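You operate a simulated robot arm through the tools that you are given. There is no shell and no other tool. Be economical: measure what you need, move in short steps, check, and stop when the job is done.

You run a simulated two-armed robot. Do the job below in one go: nothing can be reset, and whatever is moved stays where it is left.

TASK
Take the blue cloth from the service table and lay it out flat on the left half of the bench.

Only the result counts: the job must be done as asked and must still hold three seconds after the hand-in. Knocking over, shifting, dropping, spilling or breaking anything else fails it. Flat cloth is picked up by pressing the open fingertips on it (5 to 10 N) and closing them slowly along it; thin cloth reads only 2 to 8 mm in the jaws.

THE ROBOT
Two 7-joint arms with two-finger grippers on one trunk, on a base that drives. Base frame: it is fixed to the floor where the robot stands at the start and does not move with it; the origin is under the middle of the robot, x ahead of it, y to its left, z up; the surface under the hand at the start is at about z = 0.86. Lengths are in m, angles in rad, forces in N, time in s.
The left shoulder is at the start at [0.078, 0.151, 0.913], the right one opposite. With the tool pointing down near the work surface each hand reaches from about 0.1 to 0.76 m from the robot's upright axis, wherever it stands, measured 20 degrees to its own side. Places, roughly: left half of the bench [2.7, 1.1, 0.8]. Payload 2.54 kg a hand.
Tool frame (each hand has its own): the origin (TCP) lies between the finger pads and is the grasp point; the fingertips stand 0.03 m ahead of it; z points along the fingers, y is the line along which they close. The gripper opens to 0.116 m. The gripper's body begins 0.095 m behind the TCP.
Orientation is that of the tool frame in the base frame, as [roll, pitch, yaw] about the fixed x, y, z axes, in that order (R = Rz(yaw) Ry(pitch) Rx(roll)). With the fingers straight down and closing along the base's y, the tool's x points along the base's -x, its y along +y and its z along -z.

THE INTERFACE
- The arms move only by the tool send_rows. It takes "left_increments", "right_increments" or both (then of equal length, played together; a hand with none holds still); each is text: rows parted by semicolons, each of 7 numbers parted by spaces: the shift along the tool's x, y, z in units of 100 mm (1.0 is 100 mm), then the turn, a rotation vector about the tool's x, y, z in units of 180 degrees (1.0 is 180 degrees), then the gripper command, from -1 (shut) to 1 (fully open), values between in proportion. In form: tx ty tz wx wy wz fingers; .... A call has 1 to 8 rows; each row is the pose to reach, as a shift and turn from the pose commanded when the call began, along the tool's axes at that moment. A call with a number of a shift or a turn outside -1 to 1 is refused whole. A row lasts 0.2 s, in which the tool goes at most 0.05 m and 0.15 rad; a call with a longer step from one row to the next is refused whole, and so is a gripper value outside its range. A pose out of reach is approached as far as the arm can. The call stops where the force on the tool passes 40 N (or 10 N more than at its start, if that is more) or the arm is blocked; 0.2 s more then pass. The fingers move at their own pace (about 0.072 m/s each) and stop on an object; they squeeze with about 26 N. The grip force told is the motor's: it shows also when the fingers shut on nothing. Time passes only in rows, and 0.2 s behind the last, so rows that repeat a pose let the fingers close. The reply holds the time, the measured pose of the TCP, the force on the tool along the base axes, the opening and the grip force, in the units named above and with some noise, with the torque about the TCP (base axes, N m) and any sound that the robot's microphone picked up, and new pictures: "pictures" is both (left out), scene, wrist or none (wrist: the cameras of the hands that moved).
- Cameras (640 x 400 px; columns grow to the right, rows downward): "scene" is now at [0.1593, -0.0093, 1.0771]; the picture's right is [-0.09, -1.00, 0.00], its down [-0.10, 0.01, -0.99] and it looks along [0.99, -0.09, -0.10] (base axes); focal length 214 px, centre (320, 200). "left" rides on the left gripper at [0.069, 0.015, -0.122] in its tool frame; the picture's right is [-0.21, 0.98, 0.00], its down [-0.83, -0.18, -0.53] and it looks along [-0.52, -0.11, 0.85] (tool axes); focal length 251 px, centre (320, 200). "right" rides on the right gripper at [0.069, -0.015, -0.122] in its tool frame; the picture's right is [0.21, 0.98, 0.00], its down [-0.83, 0.18, -0.53] and it looks along [-0.52, 0.11, 0.85] (tool axes); focal length 251 px, centre (320, 200). There is no depth. A picture from a camera that has moved, and an enlarged one, comes with that camera's place and axes in the base frame and with its lens.
- slide_trunk(by): slides the trunk up (or, below 0, down) by that many m; the arms and the scene camera ride with it, the base frame stays. It gives what a move gives, with no picture.
- drive_base(legs): drives the robot by 1 to 6 legs, each [ahead, left, turn to the left] in m, m and rad, along the robot's own axes; the way and the turn of a leg run together, so that a leg with both is an arc; at most 1.5 m and 3.142 rad a leg. The arms and the cameras ride along, it lands a little off, and it stops where it bumps. It gives what a move gives, and a new picture of the scene camera.
- turn_head(pan, tilt): turns the head with the scene camera to pan (to the left, within 1.396 rad either way) and tilt (down, from -0.506 to 1.204), counted from straight ahead of the robot. It gives what a move gives, and a new picture of the scene camera.
- inspect(camera, box): a new picture of the part [left, top, right, bottom] of that camera's present view, enlarged. The clock stands still meanwhile.
- close_job(): hands the job in; it is judged then, once.

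Work in short steps. Places have to be worked out from the pictures, the camera data and where the tool is seen: move nearer, look again, correct. Check each grasp and each placing, and mend what went wrong. You have 120 turns and 260 pictures in all, those below and enlarged ones among them. Open the grippers and draw the arms clear of the work before you hand the job in, unless the task says otherwise; then end with one line.

The tools are called after "Request:" as name(argument=value, ...) on one line, values as JSON. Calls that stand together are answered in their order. send_rows: Moves the arms, as the interface text tells. Its arguments: {"type":"object","properties":{"left_increments":{"type":"string"},"right_increments":{"type":"string"},"pictures":{"type":"string","enum":["both","scene","wrist","none"]}},"required":[]} The other tools are called the same way: slide_trunk (by) slides the trunk up or down; drive_base (legs) drives the base; turn_head (pan, tilt) turns the head that bears the scene camera; inspect (camera, box) takes an enlarged picture of a part of a camera's view; close_job () hands the job in.

At the start:

```text
clock: 0.0
left_ee_pos: [0.3934, 0.1053, 1.0944]
left_tcp_rot: [3.142, 0.0, -3.141]
left_contact_force: [0.3, 0.1, -0.1]
left_torque: [0.03, 0.0, -0.01]
left_opening: 0.1161
left_grasp_force: 0.1
right_ee_pos: [0.4097, -0.2516, 1.1023]
right_tcp_rot: [-3.141, 0.001, 3.141]
right_contact_force: [-0.4, -0.3, -0.5]
right_torque: [0.0, 0.0, 0.01]
right_opening: 0.1161
right_grasp_force: 0.1
trunk travel left (down, up): [-0.15, 0.139]
robot x, y, heading: [0.0033, 0.0006, -0.001]
head pan, tilt: [-0.091, 0.105]
```

scene: 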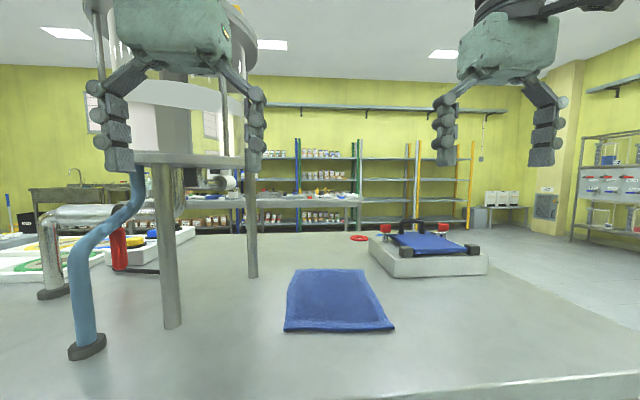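
right: 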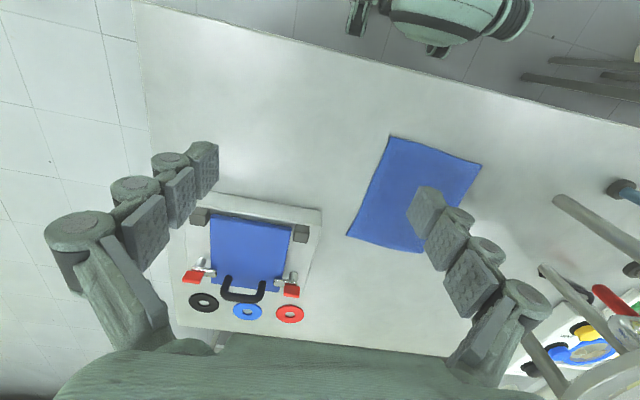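
left: 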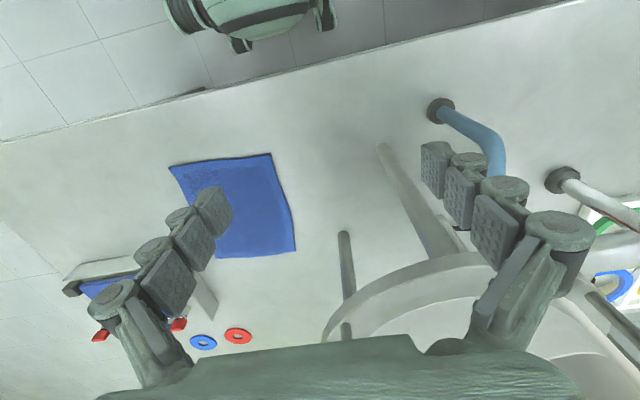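

I'll first look closely at the cloth and toward the bench before moving anything.

Request:
inspect(camera="scene", box=[260, 240, 420, 340])

Request:
inspect(camera="scene", box=[160, 120, 480, 320])

Request:
inspect(camera="left", box=[140, 130, 340, 255])

Request:
turn_head(pan=0.5, tilt=0.1)

```text
4.00 times, centred on (340, 290) of scene
camera zoom: at [0.1593, -0.0093, 1.0771], right [-0.09, -1.0, 0.0], down [-0.1, 0.01, -0.99], along [0.99, -0.09, -0.1], focal length 858 px, centre (240, -160)
```

zoom: 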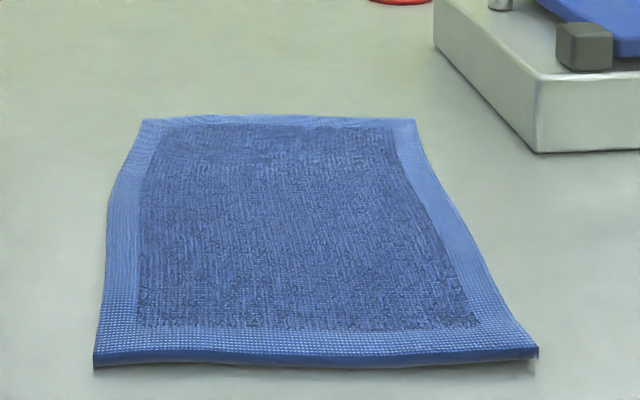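

```text
2.00 times, centred on (320, 220) of scene
camera zoom: at [0.1593, -0.0093, 1.0771], right [-0.09, -1.0, 0.0], down [-0.1, 0.01, -0.99], along [0.99, -0.09, -0.1], focal length 429 px, centre (320, 160)
```

zoom: 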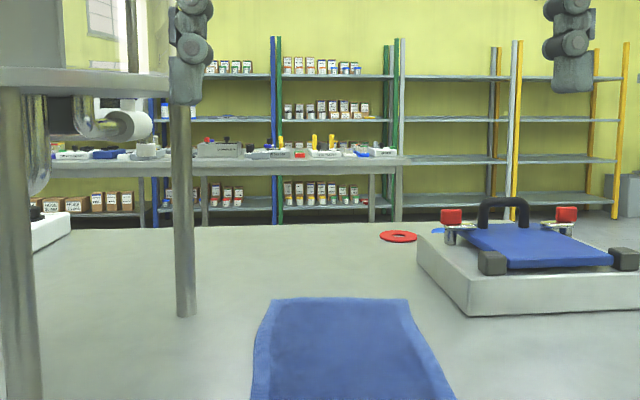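

```text
3.20 times, centred on (240, 192) of left
camera zoom: at [0.3238, 0.1211, 1.2159], right [0.21, 0.98, 0.0], down [0.83, -0.18, 0.53], along [0.52, -0.11, -0.85], focal length 805 px, centre (576, 224)
```

zoom: 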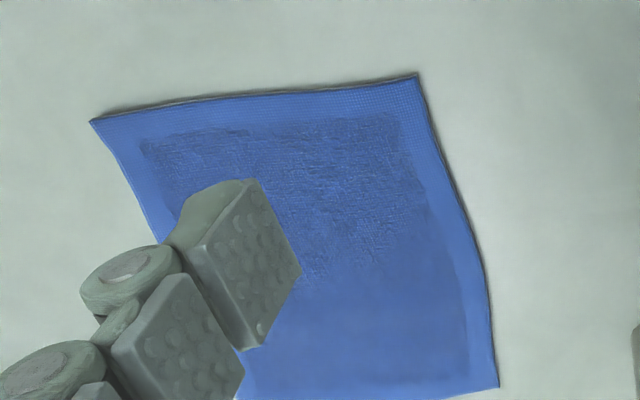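

```text
clock: 1.0
left_ee_pos: [0.3928, 0.105, 1.0944]
left_tcp_rot: [3.141, -0.001, 3.141]
left_contact_force: [-0.2, -0.1, 0.0]
left_torque: [-0.01, -0.02, 0.03]
left_opening: 0.116
left_grasp_force: 0.1
right_ee_pos: [0.4106, -0.2513, 1.1023]
right_tcp_rot: [-3.141, 0.001, 3.141]
right_contact_force: [0.1, -0.4, 0.0]
right_torque: [0.02, 0.0, 0.01]
right_opening: 0.116
right_grasp_force: 0.1
trunk travel left (down, up): [-0.15, 0.139]
robot x, y, heading: [-0.0022, 0.001, 0.0]
head pan, tilt: [0.499, 0.099]
camera scene: at [0.1484, 0.043, 1.0775], right [0.48, -0.88, 0.0], down [-0.09, -0.05, -1.0], along [0.87, 0.48, -0.1], focal length 214 px, centre (320, 200)
```

scene: 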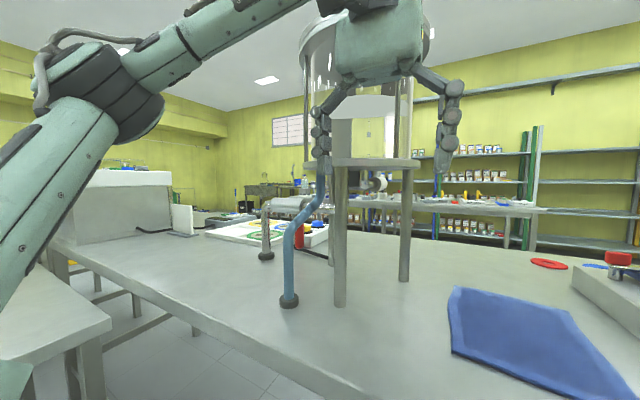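

The cloth lies flat at about x 0.44–0.645, y −0.15–0.01 and it is beside the standing vessel, so I shift the robot slightly right to center it on the cloth and keep the left arm away from the vessel.

Request:
drive_base(legs=[[0, -0.08, 0]])

Request:
turn_head(pan=0.0, tilt=0.6)

```text
clock: 2.4
left_ee_pos: [0.3935, 0.0285, 1.095]
left_tcp_rot: [-3.141, 0.0, -3.139]
left_contact_force: [-0.4, -0.2, -0.1]
left_torque: [0.02, 0.0, 0.01]
left_opening: 0.1158
left_grasp_force: 0.2
right_ee_pos: [0.4106, -0.3292, 1.1033]
right_tcp_rot: [3.142, -0.001, -3.139]
right_contact_force: [0.1, 0.1, 0.3]
right_torque: [0.06, 0.02, -0.01]
right_opening: 0.1159
right_grasp_force: 0.1
trunk travel left (down, up): [-0.15, 0.139]
robot x, y, heading: [-0.001, -0.082, 0.001]
head pan, tilt: [0.499, 0.099]
camera scene: at [0.1484, -0.0349, 1.0775], right [0.48, -0.88, 0.0], down [-0.09, -0.05, -1.0], along [0.87, 0.48, -0.1], focal length 214 px, centre (320, 200)
```

scene: 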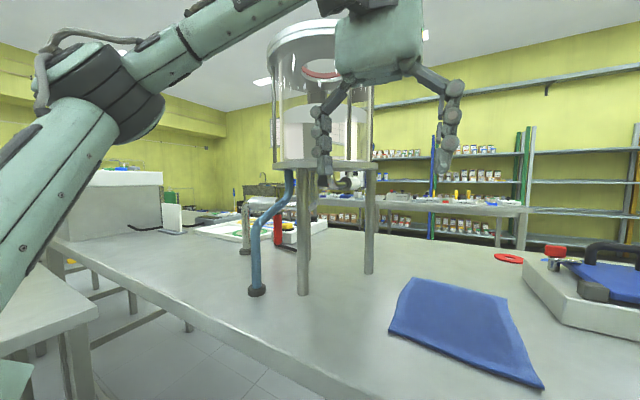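

```text
clock: 3.3
left_ee_pos: [0.3938, 0.0286, 1.0947]
left_tcp_rot: [-3.141, -0.001, -3.141]
left_contact_force: [0.6, -0.1, -0.4]
left_torque: [0.0, 0.0, -0.01]
left_opening: 0.1161
left_grasp_force: 0.1
right_ee_pos: [0.4113, -0.3281, 1.1033]
right_tcp_rot: [-3.141, 0.001, -3.14]
right_contact_force: [-0.6, 0.5, -0.4]
right_torque: [-0.02, 0.0, 0.01]
right_opening: 0.1159
right_grasp_force: 0.0
trunk travel left (down, up): [-0.15, 0.139]
robot x, y, heading: [-0.0054, -0.0792, 0.004]
head pan, tilt: [0.0, 0.6]
camera scene: at [0.156, -0.0787, 1.0315], right [0.0, -1.0, 0.0], down [-0.56, 0.0, -0.83], along [0.83, 0.0, -0.56], focal length 214 px, centre (320, 200)
```

scene: 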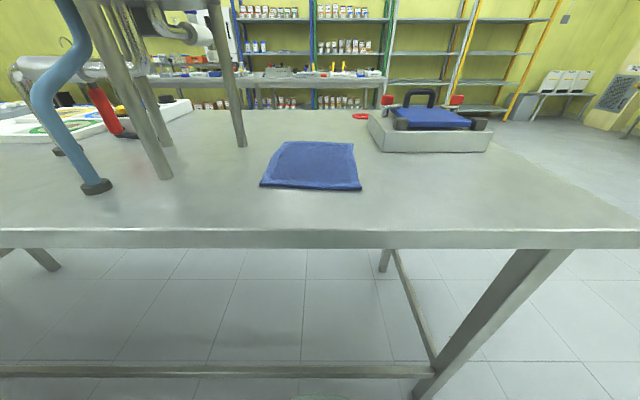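

Geometry reconfirmed: near edge x≈0.442, y −0.143…0.015; far edge x≈0.646. I rotate both hands by 90° so the fingers close along x, with cameras facing outward.

Request:
send_rows(left_increments="0 0 0 0 0 0.045 0; 0 0 0 0 0 0.09 0; 0 0 0 0 0 0.135 0; 0 0 0 0 0 0.18 0; 0 0 0 0 0 0.225 0; 0 0 0 0 0 0.27 0; 0 0 0 0 0 0.315 0; 0 0 0 0 0 0.36 0", right_increments="0 0 0 0 0 -0.045 0; 0 0 0 0 0 -0.09 0; 0 0 0 0 0 -0.135 0; 0 0 0 0 0 -0.18 0; 0 0 0 0 0 -0.225 0; 0 0 0 0 0 -0.27 0; 0 0 0 0 0 -0.315 0; 0 0 0 0 0 -0.36 0", pictures="none")

Request:
send_rows(left_increments="0 0 0 0 0 0.045 0; 0 0 0 0 0 0.09 0; 0 0 0 0 0 0.14 0; 0 0 0 0 0 0.14 0", right_increments="0 0 0 0 0 -0.045 0; 0 0 0 0 0 -0.09 0; 0 0 0 0 0 -0.14 0; 0 0 0 0 0 -0.14 0", pictures="both")

```text
clock: 5.1
left_ee_pos: [0.3929, 0.0271, 1.0943]
left_tcp_rot: [3.141, 0.0, 2.009]
left_contact_force: [-0.7, 0.0, 0.7]
left_torque: [0.0, -0.03, -0.02]
left_opening: 0.0578
left_grasp_force: 0.1
right_ee_pos: [0.3593, -0.2391, 1.0346]
right_tcp_rot: [-3.14, 0.005, -2.014]
right_contact_force: [-0.7, 0.1, 0.5]
right_torque: [0.0, -0.02, 0.04]
right_opening: 0.058
right_grasp_force: 0.0
right hand out of reach, approached as far as the arm can: row 4, 5, 6, 7, 8
trunk travel left (down, up): [-0.15, 0.139]
robot x, y, heading: [0.0021, -0.0784, 0.0]
head pan, tilt: [0.0, 0.6]
```

```text
refused: row 3 steps farther than a row can; nothing moved
```

The right hand hit a reach limit at that height, so I lower it while finishing the rotation.

Request:
send_rows(left_increments="0 0 0.2 0 0 0.045 0; 0 0 0.4 0 0 0.09 0; 0 0 0.6 0 0 0.137 0; 0 0 0.8 0 0 0.14 0; 0 0 0.8 0 0 0.14 0", right_increments="0 0 0.3 0 0 -0.045 0; 0 0 0.6 0 0 -0.09 0; 0 0 0.9 0 0 -0.137 0; 0 0 1 0 0 -0.14 0; 0 0 1 0 0 -0.14 0", pictures="both")

```text
clock: 6.3
left_ee_pos: [0.3928, 0.0284, 1.0141]
left_tcp_rot: [3.141, 0.001, 1.571]
left_contact_force: [1.0, 0.5, -0.6]
left_torque: [0.04, 0.03, 0.0]
left_opening: 0.0579
left_grasp_force: 0.1
right_ee_pos: [0.3024, -0.2028, 0.9472]
right_tcp_rot: [-3.139, -0.002, -1.572]
right_contact_force: [0.2, -0.1, 0.1]
right_torque: [0.03, 0.02, -0.03]
right_opening: 0.058
right_grasp_force: 0.0
right hand out of reach, approached as far as the arm can: row 1, 2, 3, 4, 5
trunk travel left (down, up): [-0.15, 0.139]
robot x, y, heading: [-0.0039, -0.0828, 0.0]
head pan, tilt: [0.0, 0.6]
camera scene: at [0.1561, -0.0788, 1.0314], right [0.0, -1.0, 0.0], down [-0.56, 0.0, -0.83], along [0.83, 0.0, -0.56], focal length 214 px, centre (320, 200)
camera right: at [0.3186, -0.2711, 1.069], right [-0.98, -0.21, 0.0], down [-0.18, 0.83, 0.53], along [-0.11, 0.52, -0.85], focal length 251 px, centre (320, 200)
camera left: at [0.4071, 0.0977, 1.1365], right [0.98, -0.21, 0.0], down [-0.18, -0.83, 0.53], along [-0.11, -0.52, -0.85], focal length 251 px, centre (320, 200)
```

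scene: 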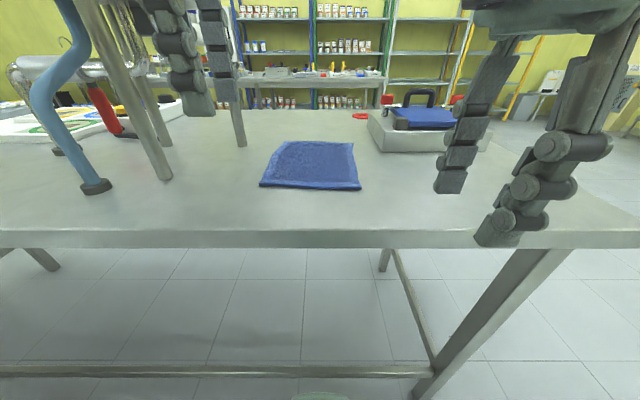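
right: 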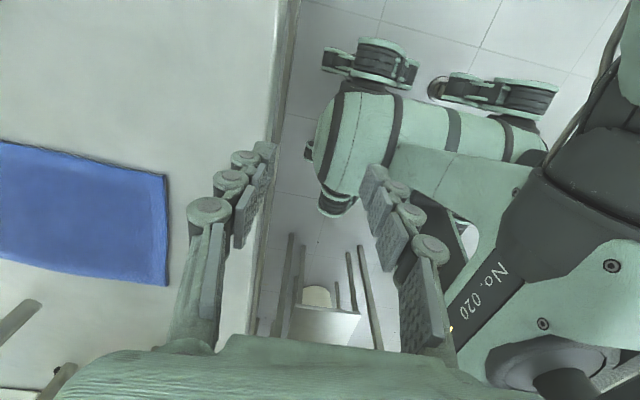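
left: 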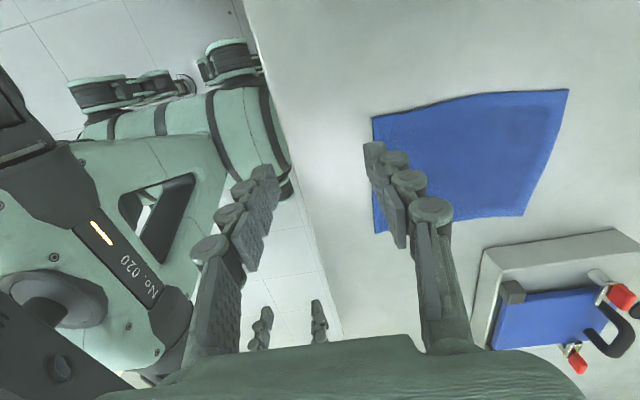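

Right arm is limited by rotating so far out to its side; nearer the robot's middle it should reach. I move it in toward the cloth and see.

Request:
send_rows(right_increments="-0.2 -0.3 0 0 0 0 0; -0.4 -0.6 0 0 0 0 0; -0.6 -0.9 0 0 0 0 0; -0.6 -0.9 0 0 0 0 0", pictures="none")

```text
clock: 7.3
left_ee_pos: [0.393, 0.0281, 1.0144]
left_tcp_rot: [3.141, 0.001, 1.571]
left_contact_force: [-0.1, -0.5, -0.9]
left_torque: [0.02, -0.03, -0.01]
left_opening: 0.0582
left_grasp_force: 0.1
right_ee_pos: [0.3282, -0.1607, 0.9488]
right_tcp_rot: [-3.139, 0.0, -1.577]
right_contact_force: [-0.4, -0.7, 0.0]
right_torque: [-0.03, -0.01, 0.01]
right_opening: 0.0582
right_grasp_force: 0.1
right hand out of reach, approached as far as the arm can: row 1, 2, 3, 4
trunk travel left (down, up): [-0.15, 0.139]
robot x, y, heading: [0.0009, -0.0792, 0.006]
head pan, tilt: [0.0, 0.6]
```

The right wrist can't do −90° there. I'll use the right hand with its original yaw (closing along y) and the left closing along x; rotate the right one back.

Request:
send_rows(right_increments="0 0 0 0 0 0.045 -0.4; 0 0 0 0 0 0.09 -0.4; 0 0 0 0 0 0.135 -0.4; 0 0 0 0 0 0.18 -0.4; 0 0 0 0 0 0.225 -0.4; 0 0 0 0 0 0.27 -0.4; 0 0 0 0 0 0.315 -0.4; 0 0 0 0 0 0.36 -0.4", pictures="none")

Request:
send_rows(right_increments="0 0 0 0 0 0.045 -0.4; 0 0 0 0 0 0.09 -0.4; 0 0 0 0 0 0.136 -0.4; 0 0 0 0 0 0.14 -0.4; 0 0 0 0 0 0.14 -0.4", pictures="none")

```text
clock: 9.1
left_ee_pos: [0.3926, 0.0281, 1.0138]
left_tcp_rot: [-3.141, 0.0, 1.574]
left_contact_force: [-0.7, 0.1, -0.2]
left_torque: [-0.01, 0.0, 0.0]
left_opening: 0.0577
left_grasp_force: 0.2
right_ee_pos: [0.3247, -0.1597, 0.9485]
right_tcp_rot: [-3.141, -0.001, -2.704]
right_contact_force: [0.4, -0.4, 0.5]
right_torque: [-0.01, -0.03, 0.02]
right_opening: 0.0347
right_grasp_force: 0.0
trunk travel left (down, up): [-0.15, 0.139]
robot x, y, heading: [0.0022, -0.0805, 0.003]
head pan, tilt: [0.0, 0.6]
```

```text
clock: 10.3
left_ee_pos: [0.3935, 0.0282, 1.0151]
left_tcp_rot: [3.142, 0.0, 1.572]
left_contact_force: [1.4, 0.6, 0.1]
left_torque: [0.04, -0.02, -0.01]
left_opening: 0.0579
left_grasp_force: 0.0
right_ee_pos: [0.3241, -0.1586, 0.9483]
right_tcp_rot: [-3.141, 0.001, 3.141]
right_contact_force: [-0.1, 0.0, -0.1]
right_torque: [0.0, -0.01, 0.0]
right_opening: 0.0348
right_grasp_force: 0.1
trunk travel left (down, up): [-0.15, 0.139]
robot x, y, heading: [-0.0002, -0.0768, -0.002]
head pan, tilt: [0.0, 0.6]
```

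Both hands now at good yaw. Move both above the near corners: left toward (0.47, −0.005), right toward (0.457, −0.118).

Request:
send_rows(left_increments="-0.08 0.2 0.2 0 0 0 -0.4; -0.16 0.4 0.4 0 0 0 -0.4; -0.25 0.6 0.6 0 0 0 -0.4; -0.33 0.77 0.8 0 0 0 -0.4; -0.33 0.77 0.8 0 0 0 -0.4", right_increments="-0.25 0.1 0 0 0 0 -0.4; -0.5 0.2 0 0 0 0 -0.4; -0.75 0.3 0 0 0 0 -0.4; -1 0.4 0.1 0 0 0 -0.4; -1 0.4 0.15 0 0 0 -0.4", pictures="both")

```text
clock: 11.5
left_ee_pos: [0.4719, -0.0071, 0.9326]
left_tcp_rot: [-3.141, 0.0, 1.573]
left_contact_force: [0.0, 0.2, -0.8]
left_torque: [0.0, 0.01, 0.01]
left_opening: 0.0347
left_grasp_force: 0.0
right_ee_pos: [0.4036, -0.1475, 0.9345]
right_tcp_rot: [-3.139, 0.0, 3.14]
right_contact_force: [0.3, -0.3, 0.0]
right_torque: [-0.02, 0.0, 0.0]
right_opening: 0.0348
right_grasp_force: 0.0
right hand out of reach, approached as far as the arm can: row 3, 4, 5
trunk travel left (down, up): [-0.15, 0.139]
robot x, y, heading: [-0.0002, -0.0776, -0.001]
head pan, tilt: [0.0, 0.6]
camera scene: at [0.1563, -0.0788, 1.0313], right [0.0, -1.0, 0.0], down [-0.57, 0.0, -0.82], along [0.82, 0.0, -0.57], focal length 214 px, centre (320, 200)
camera right: at [0.3347, -0.1615, 1.056], right [-0.22, 0.98, 0.0], down [0.83, 0.18, 0.53], along [0.52, 0.11, -0.85], focal length 251 px, centre (320, 200)
camera left: at [0.4865, 0.0624, 1.0541], right [0.98, -0.21, 0.0], down [-0.18, -0.83, 0.53], along [-0.11, -0.52, -0.85], focal length 251 px, centre (320, 200)
```

scene: 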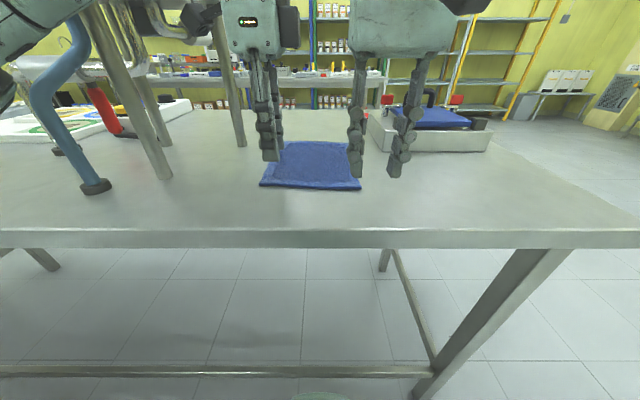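
right: 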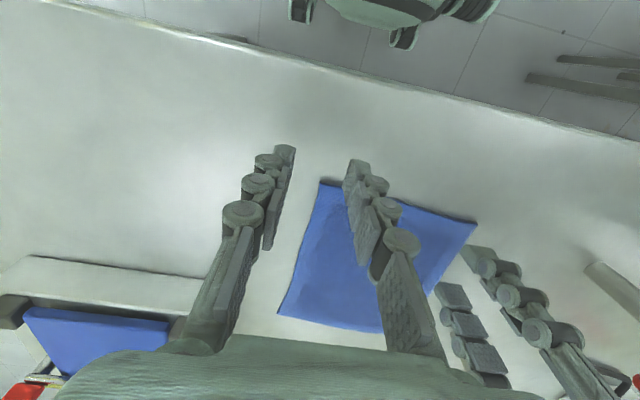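
left: 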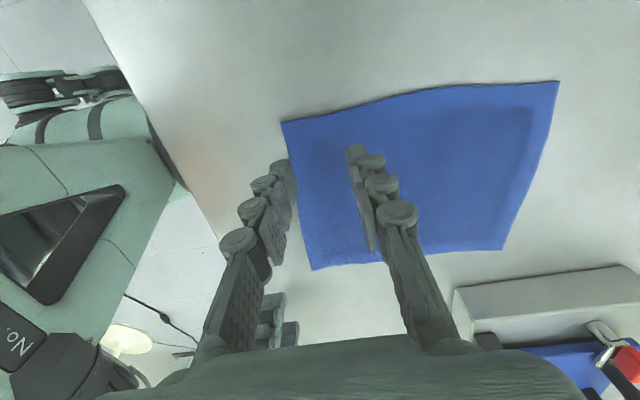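

The right arm seems stuck in an awkward posture. I'll raise and move it out toward its initial place, then approach again.

Request:
send_rows(right_increments="0 -0.25 -0.25 0 0 0 -0.4; 0 -0.5 -0.5 0 0 0 -0.4; 0 -0.75 -0.75 0 0 0 -0.4; 0 -1 -1 0 0 0 -0.4; -0.2 -1 -1 0 0 0 -0.4; -0.2 -1 -1 0 0 0 -0.4", pictures="none")

Request:
send_rows(right_increments="-0.1 0.2 0.2 0 0 0 -0.4; -0.2 0.4 0.4 0 0 0 -0.4; -0.3 0.6 0.6 0 0 0 -0.4; -0.4 0.8 0.8 0 0 0 -0.4; -0.4 0.9 0.9 0 0 0 -0.4", pictures="scene")

```text
clock: 12.9
left_ee_pos: [0.4711, -0.0063, 0.9326]
left_tcp_rot: [-3.141, 0.0, 1.572]
left_contact_force: [-0.1, -0.2, 0.5]
left_torque: [0.04, -0.02, -0.01]
left_opening: 0.0346
left_grasp_force: 0.1
right_ee_pos: [0.4216, -0.2474, 1.0346]
right_tcp_rot: [3.141, 0.001, -3.141]
right_contact_force: [-0.3, -0.6, -0.4]
right_torque: [-0.02, -0.01, -0.02]
right_opening: 0.0348
right_grasp_force: 0.1
trunk travel left (down, up): [-0.15, 0.139]
robot x, y, heading: [-0.0001, -0.0778, 0.005]
head pan, tilt: [0.0, 0.6]
```

```text
clock: 14.1
left_ee_pos: [0.4711, -0.0062, 0.9325]
left_tcp_rot: [3.141, -0.001, 1.572]
left_contact_force: [1.0, -0.3, -0.2]
left_torque: [0.03, -0.04, 0.02]
left_opening: 0.0347
left_grasp_force: 0.1
right_ee_pos: [0.4595, -0.1708, 0.9535]
right_tcp_rot: [3.14, 0.002, 3.138]
right_contact_force: [-0.5, -0.4, 0.5]
right_torque: [-0.02, 0.01, 0.0]
right_opening: 0.0347
right_grasp_force: 0.1
right hand out of reach, approached as far as the arm can: row 5
trunk travel left (down, up): [-0.15, 0.139]
robot x, y, heading: [0.0049, -0.076, 0.003]
head pan, tilt: [0.0, 0.6]
camera scene: at [0.1559, -0.0788, 1.0315], right [0.0, -1.0, 0.0], down [-0.56, 0.0, -0.83], along [0.83, 0.0, -0.56], focal length 214 px, centre (320, 200)
```

scene: 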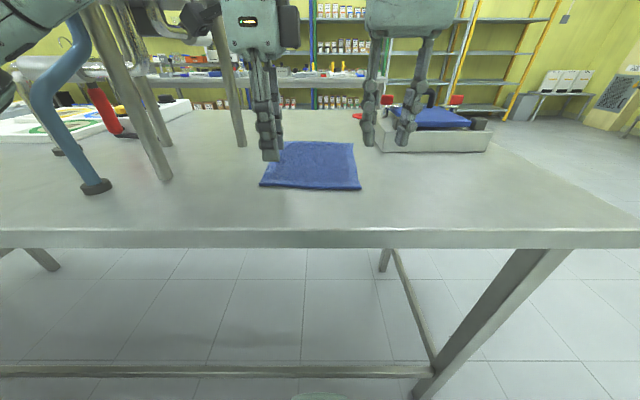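

The limit looks like hand-to-hand clearance (~0.16 m). I lean the left hand outward by ~13° to gain wrist room and try the right hand closer to its corner.

Request:
send_rows(left_increments="0 0 0 0 -0.035 0 -0.4; 0 0 0 0 -0.07 0 -0.4; 0.05 0 0 0 -0.07 0 -0.4; 0.1 0 0 0 -0.07 0 -0.4; 0.1 0 0 0 -0.07 0 -0.4; 0.1 0 0 0 -0.07 0 -0.4", right_increments="0 0 0 0 0 0 -0.4; 0 0 0 0 0 0 -0.4; 0 0.1 0 0 0 0 -0.4; 0 0.2 0 0 0 0 -0.4; 0 0.3 0 0 0 0 -0.4; 0 0.4 0 0 0 0 -0.4", pictures="none")

```text
clock: 15.5
left_ee_pos: [0.4684, 0.003, 0.9358]
left_tcp_rot: [3.138, 0.218, 1.57]
left_contact_force: [-0.1, 0.2, -0.3]
left_torque: [0.02, 0.01, 0.0]
left_opening: 0.0349
left_grasp_force: 0.1
right_ee_pos: [0.4486, -0.1648, 0.9433]
right_tcp_rot: [3.138, 0.002, -3.141]
right_contact_force: [0.0, 0.0, -0.6]
right_torque: [-0.01, -0.02, 0.02]
right_opening: 0.0349
right_grasp_force: 0.1
right hand out of reach, approached as far as the arm can: row 3, 4, 5, 6
trunk travel left (down, up): [-0.15, 0.139]
robot x, y, heading: [0.0009, -0.0772, 0.003]
head pan, tilt: [0.0, 0.6]
```

The right arm's own inward limit seems to be the issue, perhaps branch dependent. Here it's nearly the mirror of the left hand's place, so I try the −90° turn again from here (raised a bit).

Request:
send_rows(right_increments="0 -0.1 -0.3 0 0 -0.045 -0.4; 0 -0.2 -0.6 0 0 -0.09 -0.4; 0 -0.2 -0.8 0 0 -0.135 -0.4; 0 -0.2 -0.8 0 0 -0.18 -0.4; 0 -0.2 -0.8 0 0 -0.225 -0.4; 0 -0.2 -0.8 0 0 -0.27 -0.4; 0 -0.2 -0.8 0 0 -0.315 -0.4; 0 -0.2 -0.8 0 0 -0.36 -0.4", pictures="none")

```text
clock: 17.3
left_ee_pos: [0.4676, 0.0044, 0.9355]
left_tcp_rot: [3.139, 0.219, 1.571]
left_contact_force: [-0.2, 0.1, -0.8]
left_torque: [0.01, 0.0, 0.03]
left_opening: 0.0347
left_grasp_force: 0.0
right_ee_pos: [0.4333, -0.185, 1.0099]
right_tcp_rot: [-3.139, 0.003, -2.009]
right_contact_force: [0.5, -0.7, 0.0]
right_torque: [-0.01, -0.02, 0.02]
right_opening: 0.0351
right_grasp_force: 0.1
right hand out of reach, approached as far as the arm can: row 2, 3, 4, 5, 6, 7, 8
trunk travel left (down, up): [-0.15, 0.139]
robot x, y, heading: [0.0016, -0.0838, -0.0]
head pan, tilt: [0.0, 0.6]
```

It mostly follows. Finish the turn while checking where it ends.

Request:
send_rows(right_increments="0 0 0 0 0 -0.045 -0.4; 0 0 0 0 0 -0.09 -0.4; 0 0 0 0 0 -0.135 -0.4; 0 0 0 0 0 -0.14 -0.4; 0 0 0.3 0 0 -0.14 -0.4; -0.2 0 0.3 0 0 -0.14 -0.4; -0.4 0 0.3 0 0 -0.14 -0.4", pictures="scene")

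```text
clock: 18.9
left_ee_pos: [0.4673, 0.0045, 0.9347]
left_tcp_rot: [3.138, 0.219, 1.569]
left_contact_force: [-0.3, -0.2, 1.2]
left_torque: [0.0, 0.0, -0.01]
left_opening: 0.035
left_grasp_force: 0.0
right_ee_pos: [0.3267, -0.1685, 0.9652]
right_tcp_rot: [-3.137, 0.003, -1.575]
right_contact_force: [-0.6, 1.2, 0.3]
right_torque: [-0.03, -0.06, -0.03]
right_opening: 0.0344
right_grasp_force: 0.1
right hand out of reach, approached as far as the arm can: row 1, 2, 3, 4, 5, 6, 7
trunk travel left (down, up): [-0.15, 0.139]
robot x, y, heading: [-0.002, -0.0782, 0.001]
head pan, tilt: [0.0, 0.6]
camera scene: at [0.1536, -0.0796, 1.0319], right [0.0, -1.0, 0.0], down [-0.56, 0.0, -0.83], along [0.83, 0.0, -0.56], focal length 214 px, centre (320, 200)
```

scene: 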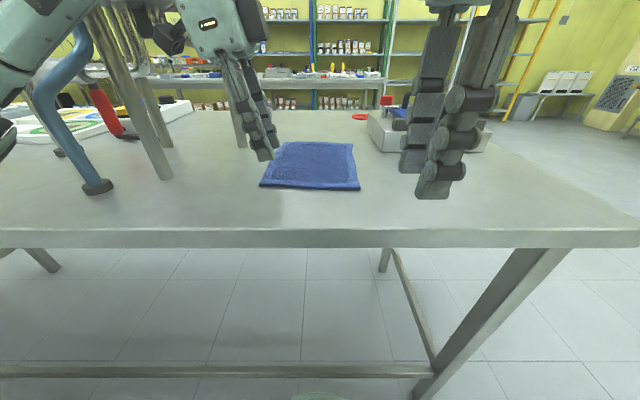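

Yaw −90° is limited on the right. I'll try the opposite turn (+90°) for the right hand: swing it all the way around, a bit outboard.

Request:
send_rows(right_increments="0.1 -0.1 0 0 0 0.045 -0.4; 0.2 -0.2 -0.1 0 0 0.09 -0.4; 0.3 -0.3 -0.2 0 0 0.135 -0.4; 0.4 -0.4 -0.3 0 0 0.18 -0.4; 0.5 -0.5 -0.4 0 0 0.225 -0.4; 0.5 -0.6 -0.5 0 0 0.27 -0.4; 0.5 -0.6 -0.5 0 0 0.315 -0.4; 0.5 -0.6 -0.5 0 0 0.36 -0.4", pictures="none")

Request:
send_rows(right_increments="0 0 0 0 0 0.045 -0.4; 0 0 0 0 0 0.09 -0.4; 0 0 0 0 0 0.135 -0.4; 0 0 0 0 0 0.18 -0.4; 0 0 0 0 0 0.225 -0.4; 0 0 0 0 0 0.27 -0.4; 0 0 0 0 0 0.315 -0.4; 0 0 0 0 0 0.36 -0.4", pictures="none")

Request:
send_rows(right_increments="0 0 0 0 0 0.045 -0.4; 0 0 0 0 0 0.09 -0.4; 0 0 0 0 0 0.135 -0.4; 0 0 0 0 0 0.18 -0.4; 0 0 0 0 0 0.225 -0.4; 0 0 0 0 0 0.27 -0.4; 0 0 0 0 0 0.28 -0.4", pictures="scene")

```text
clock: 20.7
left_ee_pos: [0.4674, 0.0052, 0.9349]
left_tcp_rot: [3.14, 0.22, 1.572]
left_contact_force: [-0.5, -0.8, 0.2]
left_torque: [0.0, 0.01, 0.02]
left_opening: 0.035
left_grasp_force: 0.0
right_ee_pos: [0.3833, -0.2172, 1.0166]
right_tcp_rot: [-3.14, 0.002, -2.705]
right_contact_force: [-0.4, -0.2, -0.4]
right_torque: [-0.03, -0.01, -0.01]
right_opening: 0.0348
right_grasp_force: 0.1
trunk travel left (down, up): [-0.15, 0.139]
robot x, y, heading: [-0.0011, -0.0764, -0.001]
head pan, tilt: [0.0, 0.6]
```

```text
clock: 22.5
left_ee_pos: [0.4679, 0.0039, 0.9346]
left_tcp_rot: [3.137, 0.219, 1.572]
left_contact_force: [0.0, 0.0, -1.1]
left_torque: [-0.04, -0.03, 0.0]
left_opening: 0.0349
left_grasp_force: 0.1
right_ee_pos: [0.3831, -0.2162, 1.0165]
right_tcp_rot: [3.139, 0.002, 2.447]
right_contact_force: [-0.2, 0.5, 1.2]
right_torque: [0.02, 0.02, 0.01]
right_opening: 0.0348
right_grasp_force: 0.2
trunk travel left (down, up): [-0.15, 0.139]
robot x, y, heading: [0.0031, -0.0779, 0.005]
head pan, tilt: [0.0, 0.6]
```

```text
clock: 24.1
left_ee_pos: [0.469, 0.0044, 0.9357]
left_tcp_rot: [3.138, 0.22, 1.569]
left_contact_force: [-0.8, -0.2, -0.5]
left_torque: [0.0, -0.01, 0.0]
left_opening: 0.0348
left_grasp_force: 0.1
right_ee_pos: [0.3825, -0.2159, 1.0183]
right_tcp_rot: [3.138, 0.0, 1.57]
right_contact_force: [0.6, 0.4, -0.2]
right_torque: [-0.01, -0.02, 0.05]
right_opening: 0.0349
right_grasp_force: 0.1
trunk travel left (down, up): [-0.15, 0.139]
robot x, y, heading: [0.0044, -0.0792, 0.005]
head pan, tilt: [0.0, 0.6]
camera scene: at [0.1536, -0.0795, 1.0319], right [0.0, -1.0, 0.0], down [-0.56, 0.0, -0.83], along [0.83, 0.0, -0.56], focal length 214 px, centre (320, 200)
```

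scene: 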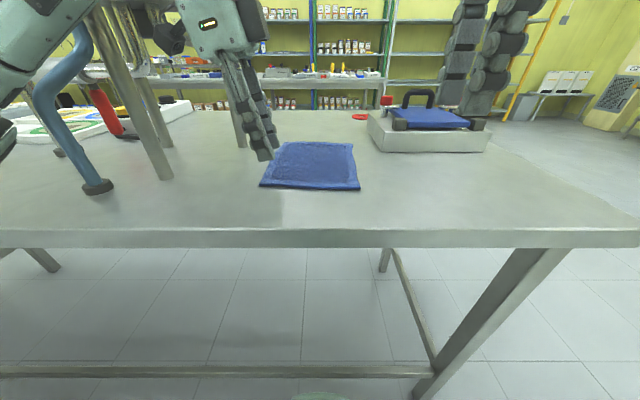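

+90° works for the right too. Now bring the right hand to (0.47, −0.128) at z≈0.935.

Request:
send_rows(right_increments="0.1 0.22 0.2 0 0 0 -0.4; 0.3 0.44 0.4 0 0 0 -0.4; 0.45 0.66 0.6 0 0 0 -0.4; 0.6 0.87 0.8 0 0 0 -0.4; 0.75 0.87 0.8 0 0 0 -0.4; 0.88 0.87 0.8 0 0 0 -0.4; 0.88 0.87 0.8 0 0 0 -0.4", pictures="both")

```text
clock: 25.7
left_ee_pos: [0.4678, 0.0036, 0.936]
left_tcp_rot: [3.138, 0.22, 1.57]
left_contact_force: [0.4, -0.6, 0.0]
left_torque: [-0.01, 0.02, -0.01]
left_opening: 0.0348
left_grasp_force: 0.0
right_ee_pos: [0.4656, -0.1657, 0.9284]
right_tcp_rot: [3.139, -0.001, 1.571]
right_contact_force: [0.7, 0.2, 0.9]
right_torque: [-0.02, 0.04, -0.03]
right_opening: 0.0347
right_grasp_force: 0.1
right hand out of reach, approached as far as the arm can: row 4, 5, 6, 7
trunk travel left (down, up): [-0.15, 0.139]
robot x, y, heading: [-0.0006, -0.0786, 0.005]
head pan, tilt: [0.0, 0.6]
camera scene: at [0.1536, -0.0795, 1.0319], right [0.0, -1.0, 0.0], down [-0.56, 0.0, -0.83], along [0.83, 0.0, -0.56], focal length 214 px, centre (320, 200)
camera right: at [0.4491, -0.0965, 1.0496], right [0.98, 0.22, 0.0], down [0.18, -0.83, 0.53], along [0.12, -0.52, -0.85], focal length 251 px, centre (320, 200)
```

scene: 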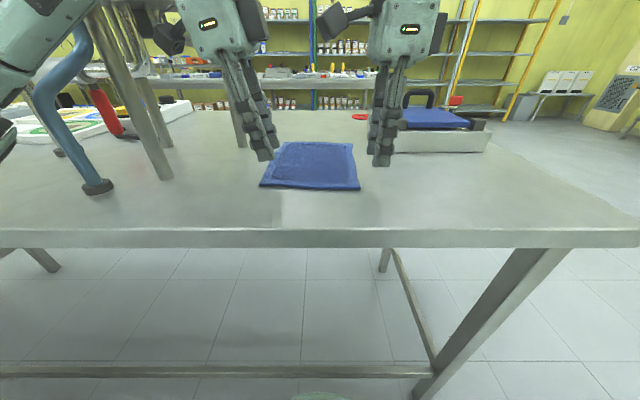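
right: 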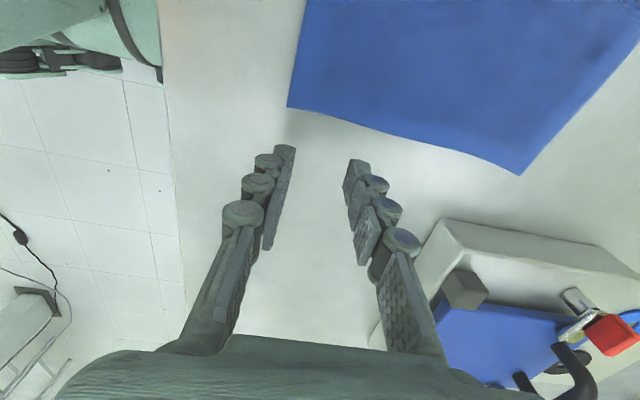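

To tell arm limit from hand-hand clearance, I pull the left hand back/up and try the right again.

Request:
send_rows(left_increments="0 -0.2 -0.2 0 0 0 -0.4; 0 -0.4 -0.4 0 0 0 -0.4; 0 -0.6 -0.6 0 0 0 -0.4; 0 -0.8 -0.8 0 0 0 -0.4; 0 -0.8 -0.8 0 0 0 -0.4; 0 -0.8 -0.8 0 0 0 -0.4; 0 -0.8 -0.8 0 0 0 -0.4", right_increments="0 0 0 0 0 0 -0.4; 0 0 0 0 0 0 -0.4; 0 0 0 0 0 0 -0.4; 0.1 0 0 0 0 0 -0.4; 0.2 0 0 0 0 0 -0.4; 0.3 0 0 0 0 0 -0.4; 0.4 0 0 0 0 0 -0.4", pictures="none")

```text
clock: 27.3
left_ee_pos: [0.3912, 0.0228, 1.0127]
left_tcp_rot: [3.141, 0.219, 1.573]
left_contact_force: [-0.5, -0.1, -0.1]
left_torque: [-0.04, 0.05, 0.0]
left_opening: 0.0352
left_grasp_force: 0.1
right_ee_pos: [0.4664, -0.166, 0.9268]
right_tcp_rot: [3.14, -0.001, 1.572]
right_contact_force: [-0.4, 1.1, -0.9]
right_torque: [-0.01, 0.03, 0.0]
right_opening: 0.0347
right_grasp_force: 0.1
right hand out of reach, approached as far as the arm can: row 4, 5, 6, 7
trunk travel left (down, up): [-0.15, 0.139]
robot x, y, heading: [0.0004, -0.0755, 0.004]
head pan, tilt: [0.0, 0.6]
```

It's a shoulder-angle limit of the arm itself. Leaning the right wrist outward (tip inward) ~15° should gain ~5 cm at the tip; try that.

Request:
send_rows(right_increments="0 0 0 0 0.04 0 -0.4; 0 0 0 0 0.08 0 -0.4; 0.1 0 0 0 0.09 0 -0.4; 0.2 0 0 0 0.09 0 -0.4; 0.3 0 0 0 0.09 0 -0.4; 0.38 0 0 0 0.09 0 -0.4; 0.38 0 0 0 0.09 0 -0.4", pictures="none")

```text
clock: 28.9
left_ee_pos: [0.392, 0.0236, 1.013]
left_tcp_rot: [-3.141, 0.219, 1.572]
left_contact_force: [-0.8, -0.6, -1.2]
left_torque: [0.0, 0.03, 0.0]
left_opening: 0.0348
left_grasp_force: 0.0
right_ee_pos: [0.4657, -0.1252, 0.9249]
right_tcp_rot: [3.14, -0.282, 1.571]
right_contact_force: [-0.2, -0.5, 0.1]
right_torque: [-0.01, -0.02, 0.0]
right_opening: 0.0346
right_grasp_force: 0.0
trunk travel left (down, up): [-0.15, 0.139]
robot x, y, heading: [-0.0011, -0.0791, 0.005]
head pan, tilt: [0.0, 0.6]
```

Works. Bring the left hand back over its corner and look from the wrist cameras.

Request:
send_rows(left_increments="0 0.2 0.2 0 0 0 -0.4; 0 0.4 0.4 0 0 0 -0.4; 0 0.6 0.6 0 0 0 -0.4; 0 0.78 0.8 0 0 0 -0.4; 0 0.78 0.9 0 0 0 -0.4; 0 0.78 0.9 0 0 0 -0.4", right_increments="0 0 0 0 0 0 -0.4; 0 0 0 0 0 0 -0.4; 0 0 0 0 0 0 -0.4; 0 0 0 0 0 0 -0.4; 0 0 0 0 0 0 -0.4; 0 0 0 0 0 0 -0.4", pictures="both")

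```text
clock: 30.3
left_ee_pos: [0.4692, 0.0032, 0.9232]
left_tcp_rot: [3.141, 0.219, 1.57]
left_contact_force: [-0.4, -0.8, -0.8]
left_torque: [0.02, 0.02, 0.0]
left_opening: 0.0348
left_grasp_force: 0.2
right_ee_pos: [0.4643, -0.1265, 0.9263]
right_tcp_rot: [3.14, -0.281, 1.573]
right_contact_force: [-0.2, 0.6, -0.2]
right_torque: [-0.01, -0.01, -0.01]
right_opening: 0.0349
right_grasp_force: 0.0
trunk travel left (down, up): [-0.15, 0.139]
robot x, y, heading: [-0.0015, -0.0772, 0.0]
head pan, tilt: [0.0, 0.6]
camera scene: at [0.1549, -0.0791, 1.0314], right [0.0, -1.0, 0.0], down [-0.56, 0.0, -0.83], along [0.83, 0.0, -0.56], focal length 214 px, centre (320, 200)
camera right: at [0.4496, -0.0936, 1.0624], right [0.98, 0.21, 0.06], down [0.18, -0.94, 0.28], along [0.12, -0.26, -0.96], focal length 251 px, centre (320, 200)
camera left: at [0.4832, 0.0972, 1.0267], right [0.98, -0.21, 0.05], down [-0.18, -0.69, 0.7], along [-0.11, -0.69, -0.71], focal length 251 px, centre (320, 200)
```

scene: 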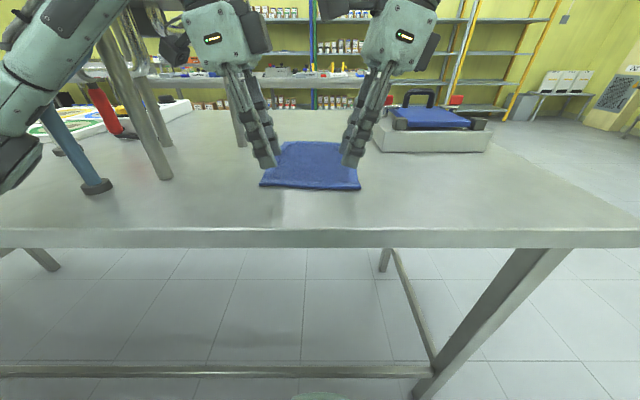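
right: 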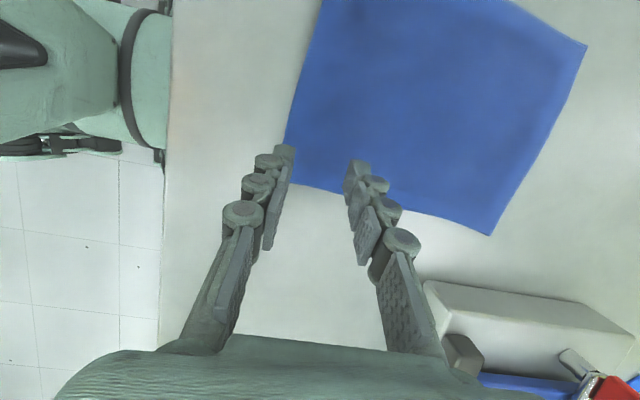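
left: 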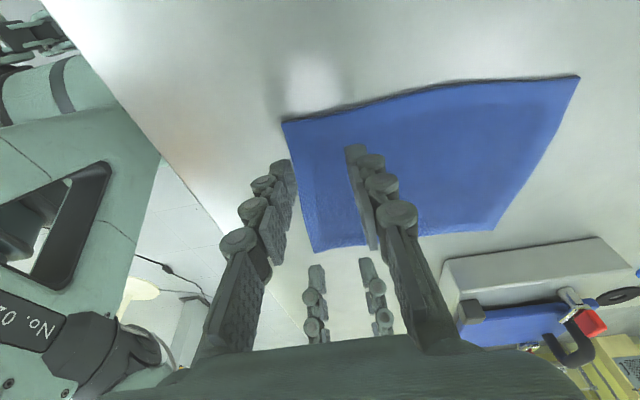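

Tips are ~3 cm above the cloth, right over both near corners. Shift 8 mm further onto the cloth and lower 26 mm.

Request:
send_rows(left_increments="0 0.07 0 0 0 0 -0.4; 0.02 0.07 0.1 0 0 0 -0.4; 0.04 0.07 0.18 0 0 0 -0.4; 0.057 0.07 0.254 0 0 0 -0.4; 0.057 0.07 0.254 0 0 0 -0.4", right_increments="0 0.1 0 0 0 0 -0.4; -0.03 0.1 0.1 0 0 0 -0.4; -0.05 0.1 0.2 0 0 0 -0.4; -0.078 0.1 0.27 0 0 0 -0.4; -0.078 0.1 0.27 0 0 0 -0.4", pictures="wrist")

```text
clock: 31.5
left_ee_pos: [0.4761, 0.0025, 0.8987]
left_tcp_rot: [-3.141, 0.222, 1.575]
left_contact_force: [-0.3, -0.2, -0.7]
left_torque: [0.01, -0.01, -0.01]
left_opening: 0.0349
left_grasp_force: 0.0
right_ee_pos: [0.475, -0.1248, 0.8964]
right_tcp_rot: [3.14, -0.283, 1.572]
right_contact_force: [-0.4, -0.4, -0.2]
right_torque: [-0.02, 0.03, -0.02]
right_opening: 0.0348
right_grasp_force: 0.0
trunk travel left (down, up): [-0.15, 0.139]
robot x, y, heading: [-0.0007, -0.0786, -0.001]
head pan, tilt: [0.0, 0.6]
camera right: at [0.4603, -0.0929, 1.033], right [0.98, 0.21, 0.06], down [0.18, -0.94, 0.28], along [0.12, -0.26, -0.96], focal length 251 px, centre (320, 200)
camera left: at [0.4899, 0.097, 1.0024], right [0.98, -0.21, 0.05], down [-0.18, -0.69, 0.7], along [-0.11, -0.69, -0.71], focal length 251 px, centre (320, 200)
```

right: 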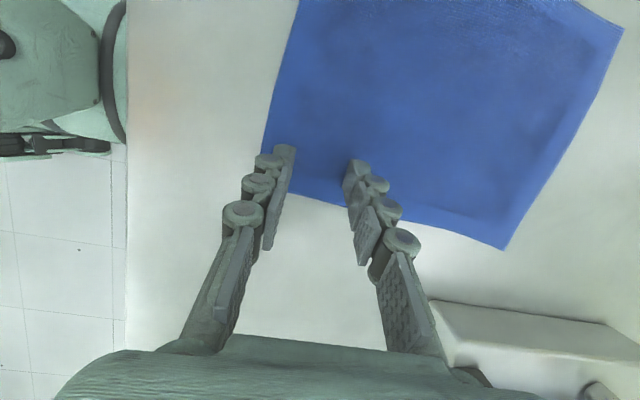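
left: 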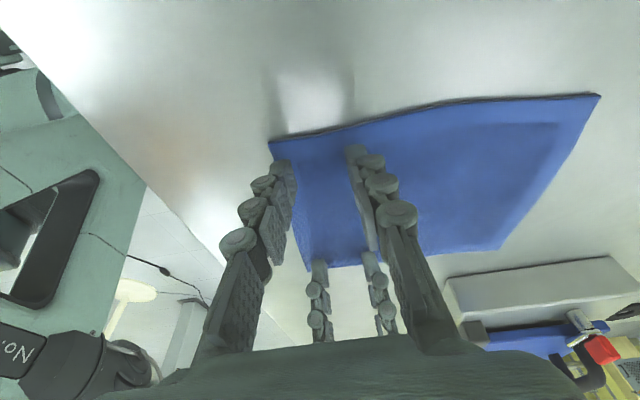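

Both pairs of fingertips straddle the cloth's edge strip. Lower in small steps watching for force.

Request:
send_rows(left_increments="0.007 0 0.03 0 0 0 -0.4; 0.01 0 0.045 0 0 0 -0.4; 0.013 0 0.06 0 0 0 -0.4; 0.013 0 0.06 0 0 0 -0.4", right_increments="-0.006 0 0.02 0 0 0 -0.4; -0.009 0 0.03 0 0 0 -0.4; -0.012 0 0.04 0 0 0 -0.4; -0.012 0 0.04 0 0 0 -0.4", pictures="none")

```text
clock: 32.5
left_ee_pos: [0.4739, 0.0047, 0.9008]
left_tcp_rot: [3.128, 0.217, 1.571]
left_contact_force: [-0.4, 0.1, -0.4]
left_torque: [0.02, 0.03, 0.0]
left_opening: 0.0347
left_grasp_force: 0.1
right_ee_pos: [0.4738, -0.1264, 0.8946]
right_tcp_rot: [3.138, -0.284, 1.572]
right_contact_force: [-0.2, 1.1, 2.1]
right_torque: [-0.01, -0.03, 0.0]
right_opening: 0.0349
right_grasp_force: 0.1
trunk travel left (down, up): [-0.15, 0.139]
robot x, y, heading: [0.0024, -0.0725, -0.003]
head pan, tilt: [0.0, 0.6]
```

The left hand didn't follow (it even rose 2 mm) without tip force — maybe its arm touches something. Look.

Request:
turn_head(pan=0.6, tilt=0.5)

```text
clock: 33.5
left_ee_pos: [0.4728, 0.0038, 0.9008]
left_tcp_rot: [3.125, 0.217, 1.569]
left_contact_force: [-0.2, -0.7, -1.4]
left_torque: [-0.03, 0.0, 0.0]
left_opening: 0.0347
left_grasp_force: 0.1
right_ee_pos: [0.4728, -0.1267, 0.8949]
right_tcp_rot: [3.138, -0.284, 1.573]
right_contact_force: [0.1, 0.3, 1.5]
right_torque: [0.02, 0.0, 0.01]
right_opening: 0.0345
right_grasp_force: 0.1
trunk travel left (down, up): [-0.15, 0.139]
robot x, y, heading: [0.0012, -0.0767, -0.002]
head pan, tilt: [0.6, 0.499]
camera scene: at [0.1398, -0.0288, 1.0414], right [0.57, -0.82, 0.0], down [-0.39, -0.27, -0.88], along [0.73, 0.5, -0.47], focal length 214 px, centre (320, 200)
```

scene: 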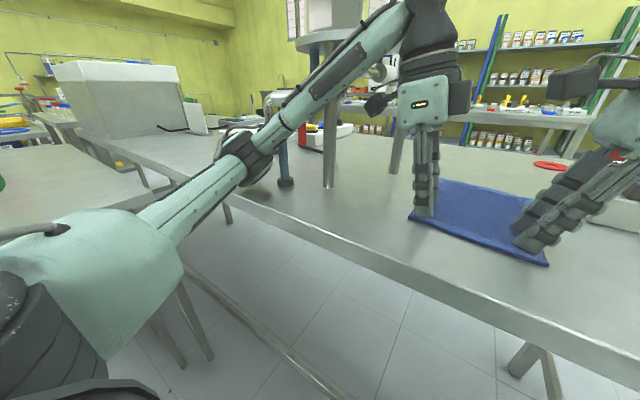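

The left elbow is resting on the table edge. I raise the trunk (hands ride up with it) to gain elbow clearance.

Request:
slide_trunk(by=0.135)

Request:
send_rows(left_increments="0.05 0 0.25 0 0 0 -0.4; 0.1 0 0.5 0 0 0 -0.4; 0.16 0 0.75 0 0 0 -0.4; 0.22 0 0.98 0 0 0 -0.4; 0.22 0 0.98 0 0 0 -0.4", right_increments="-0.07 0 0.24 0 0 0 -0.4; -0.14 0 0.48 0 0 0 -0.4; -0.21 0 0.72 0 0 0 -0.4; -0.278 0 0.96 0 0 0 -0.4; -0.278 0 0.96 0 0 0 -0.4", pictures="scene")

```text
clock: 34.5
left_ee_pos: [0.4685, 0.0055, 0.9659]
left_tcp_rot: [-3.131, 0.215, 1.574]
left_contact_force: [-10.3, 0.7, -25.5]
left_torque: [-2.52, -0.7, 0.93]
left_opening: 0.0351
left_grasp_force: 0.1
right_ee_pos: [0.4723, -0.1235, 0.9727]
right_tcp_rot: [3.14, -0.28, 1.574]
right_contact_force: [0.7, 0.4, -0.1]
right_torque: [0.05, 0.01, 0.01]
right_opening: 0.0348
right_grasp_force: 0.0
trunk travel left (down, up): [-0.228, 0.061]
robot x, y, heading: [-0.0029, -0.0803, 0.006]
head pan, tilt: [0.6, 0.499]
stopped: the force on the tool passed its limit at 92 N (the readings are from after the stop); the commanded pose is now the measured one
```

```text
clock: 35.4
left_ee_pos: [0.4751, 0.003, 0.8916]
left_tcp_rot: [3.14, 0.227, 1.573]
left_contact_force: [-0.2, -0.9, 9.2]
left_torque: [0.02, 0.07, -0.02]
left_opening: 0.0071
left_grasp_force: 5.6
right_ee_pos: [0.4751, -0.1248, 0.8952]
right_tcp_rot: [3.14, -0.283, 1.573]
right_contact_force: [0.3, 0.3, 3.8]
right_torque: [0.02, 0.03, 0.0]
right_opening: 0.035
right_grasp_force: 0.0
trunk travel left (down, up): [-0.228, 0.061]
robot x, y, heading: [-0.0028, -0.0757, 0.001]
head pan, tilt: [0.6, 0.499]
stopped in row 4 (left hand): the force on the tool passed its limit at 55 N (the readings are from after the stop); the commanded pose is now the measured one
camera scene: at [0.1423, -0.0277, 1.1181], right [0.57, -0.82, 0.0], down [-0.39, -0.27, -0.88], along [0.72, 0.5, -0.48], focal length 214 px, centre (320, 200)
```

scene: 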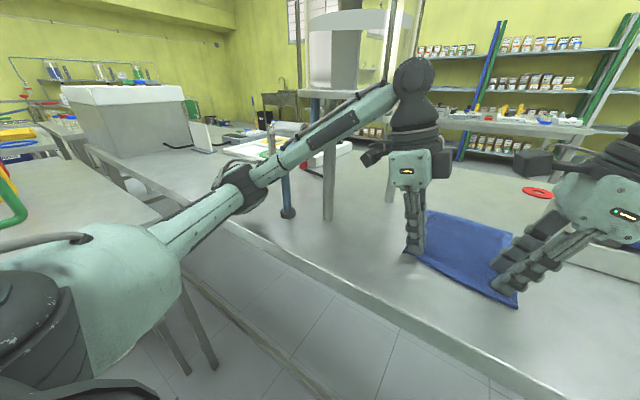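

The left hand was obstructed while rising (likely wrist/vessel), and now the left jaws read 7 mm with contact 9 N. Inspect what the fingers hold and whether the vessel is fine.

Request:
inspect(camera="scene", box=[380, 160, 540, 310])

Request:
inspect(camera="left", box=[0, 0, 640, 400])

Request:
inspect(camera="scene", box=[200, 0, 480, 230])

```text
2.67 times, centred on (460, 235) of scene
camera zoom: at [0.1423, -0.0277, 1.1181], right [0.57, -0.82, 0.0], down [-0.39, -0.27, -0.88], along [0.72, 0.5, -0.48], focal length 572 px, centre (-53, 107)
```

zoom: 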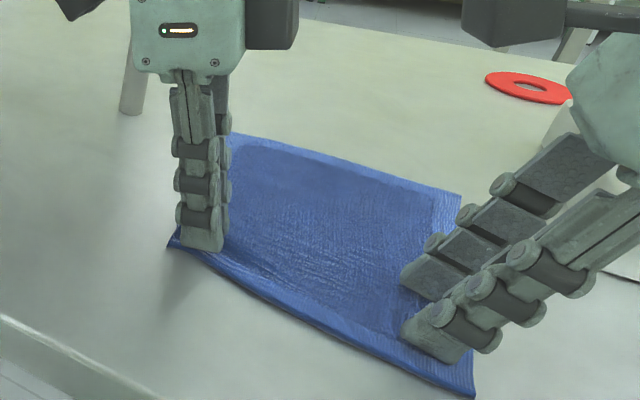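

```text
1.00 times, centred on (320, 200) of left (not enlarged: the box is as wide or as high as the picture)
camera zoom: at [0.4893, 0.0979, 0.996], right [0.98, -0.21, 0.05], down [-0.18, -0.68, 0.71], along [-0.11, -0.7, -0.71], focal length 251 px, centre (320, 200)
```

zoom: 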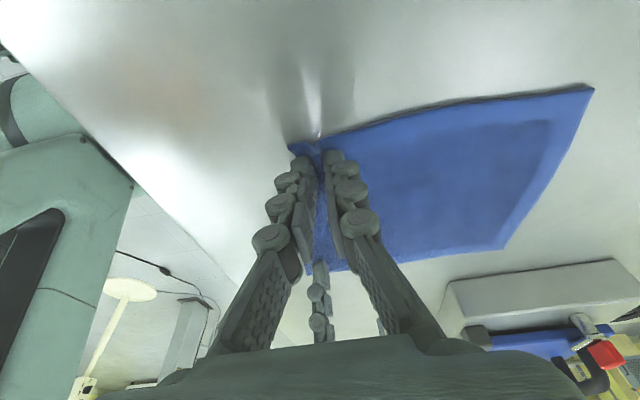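

```text
1.74 times, centred on (340, 115) of scene
camera zoom: at [0.1423, -0.0277, 1.1181], right [0.57, -0.82, 0.0], down [-0.39, -0.27, -0.88], along [0.72, 0.5, -0.48], focal length 373 px, centre (285, 348)
```

zoom: 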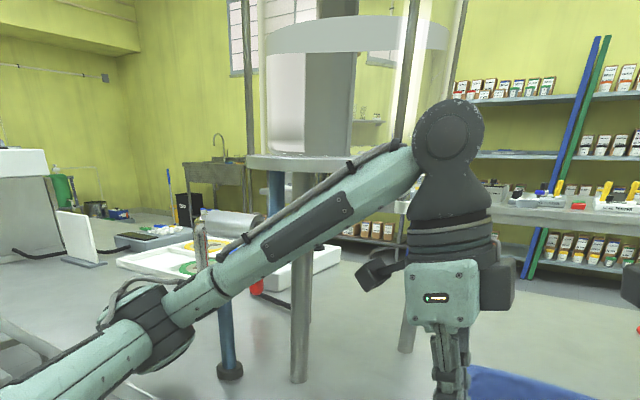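

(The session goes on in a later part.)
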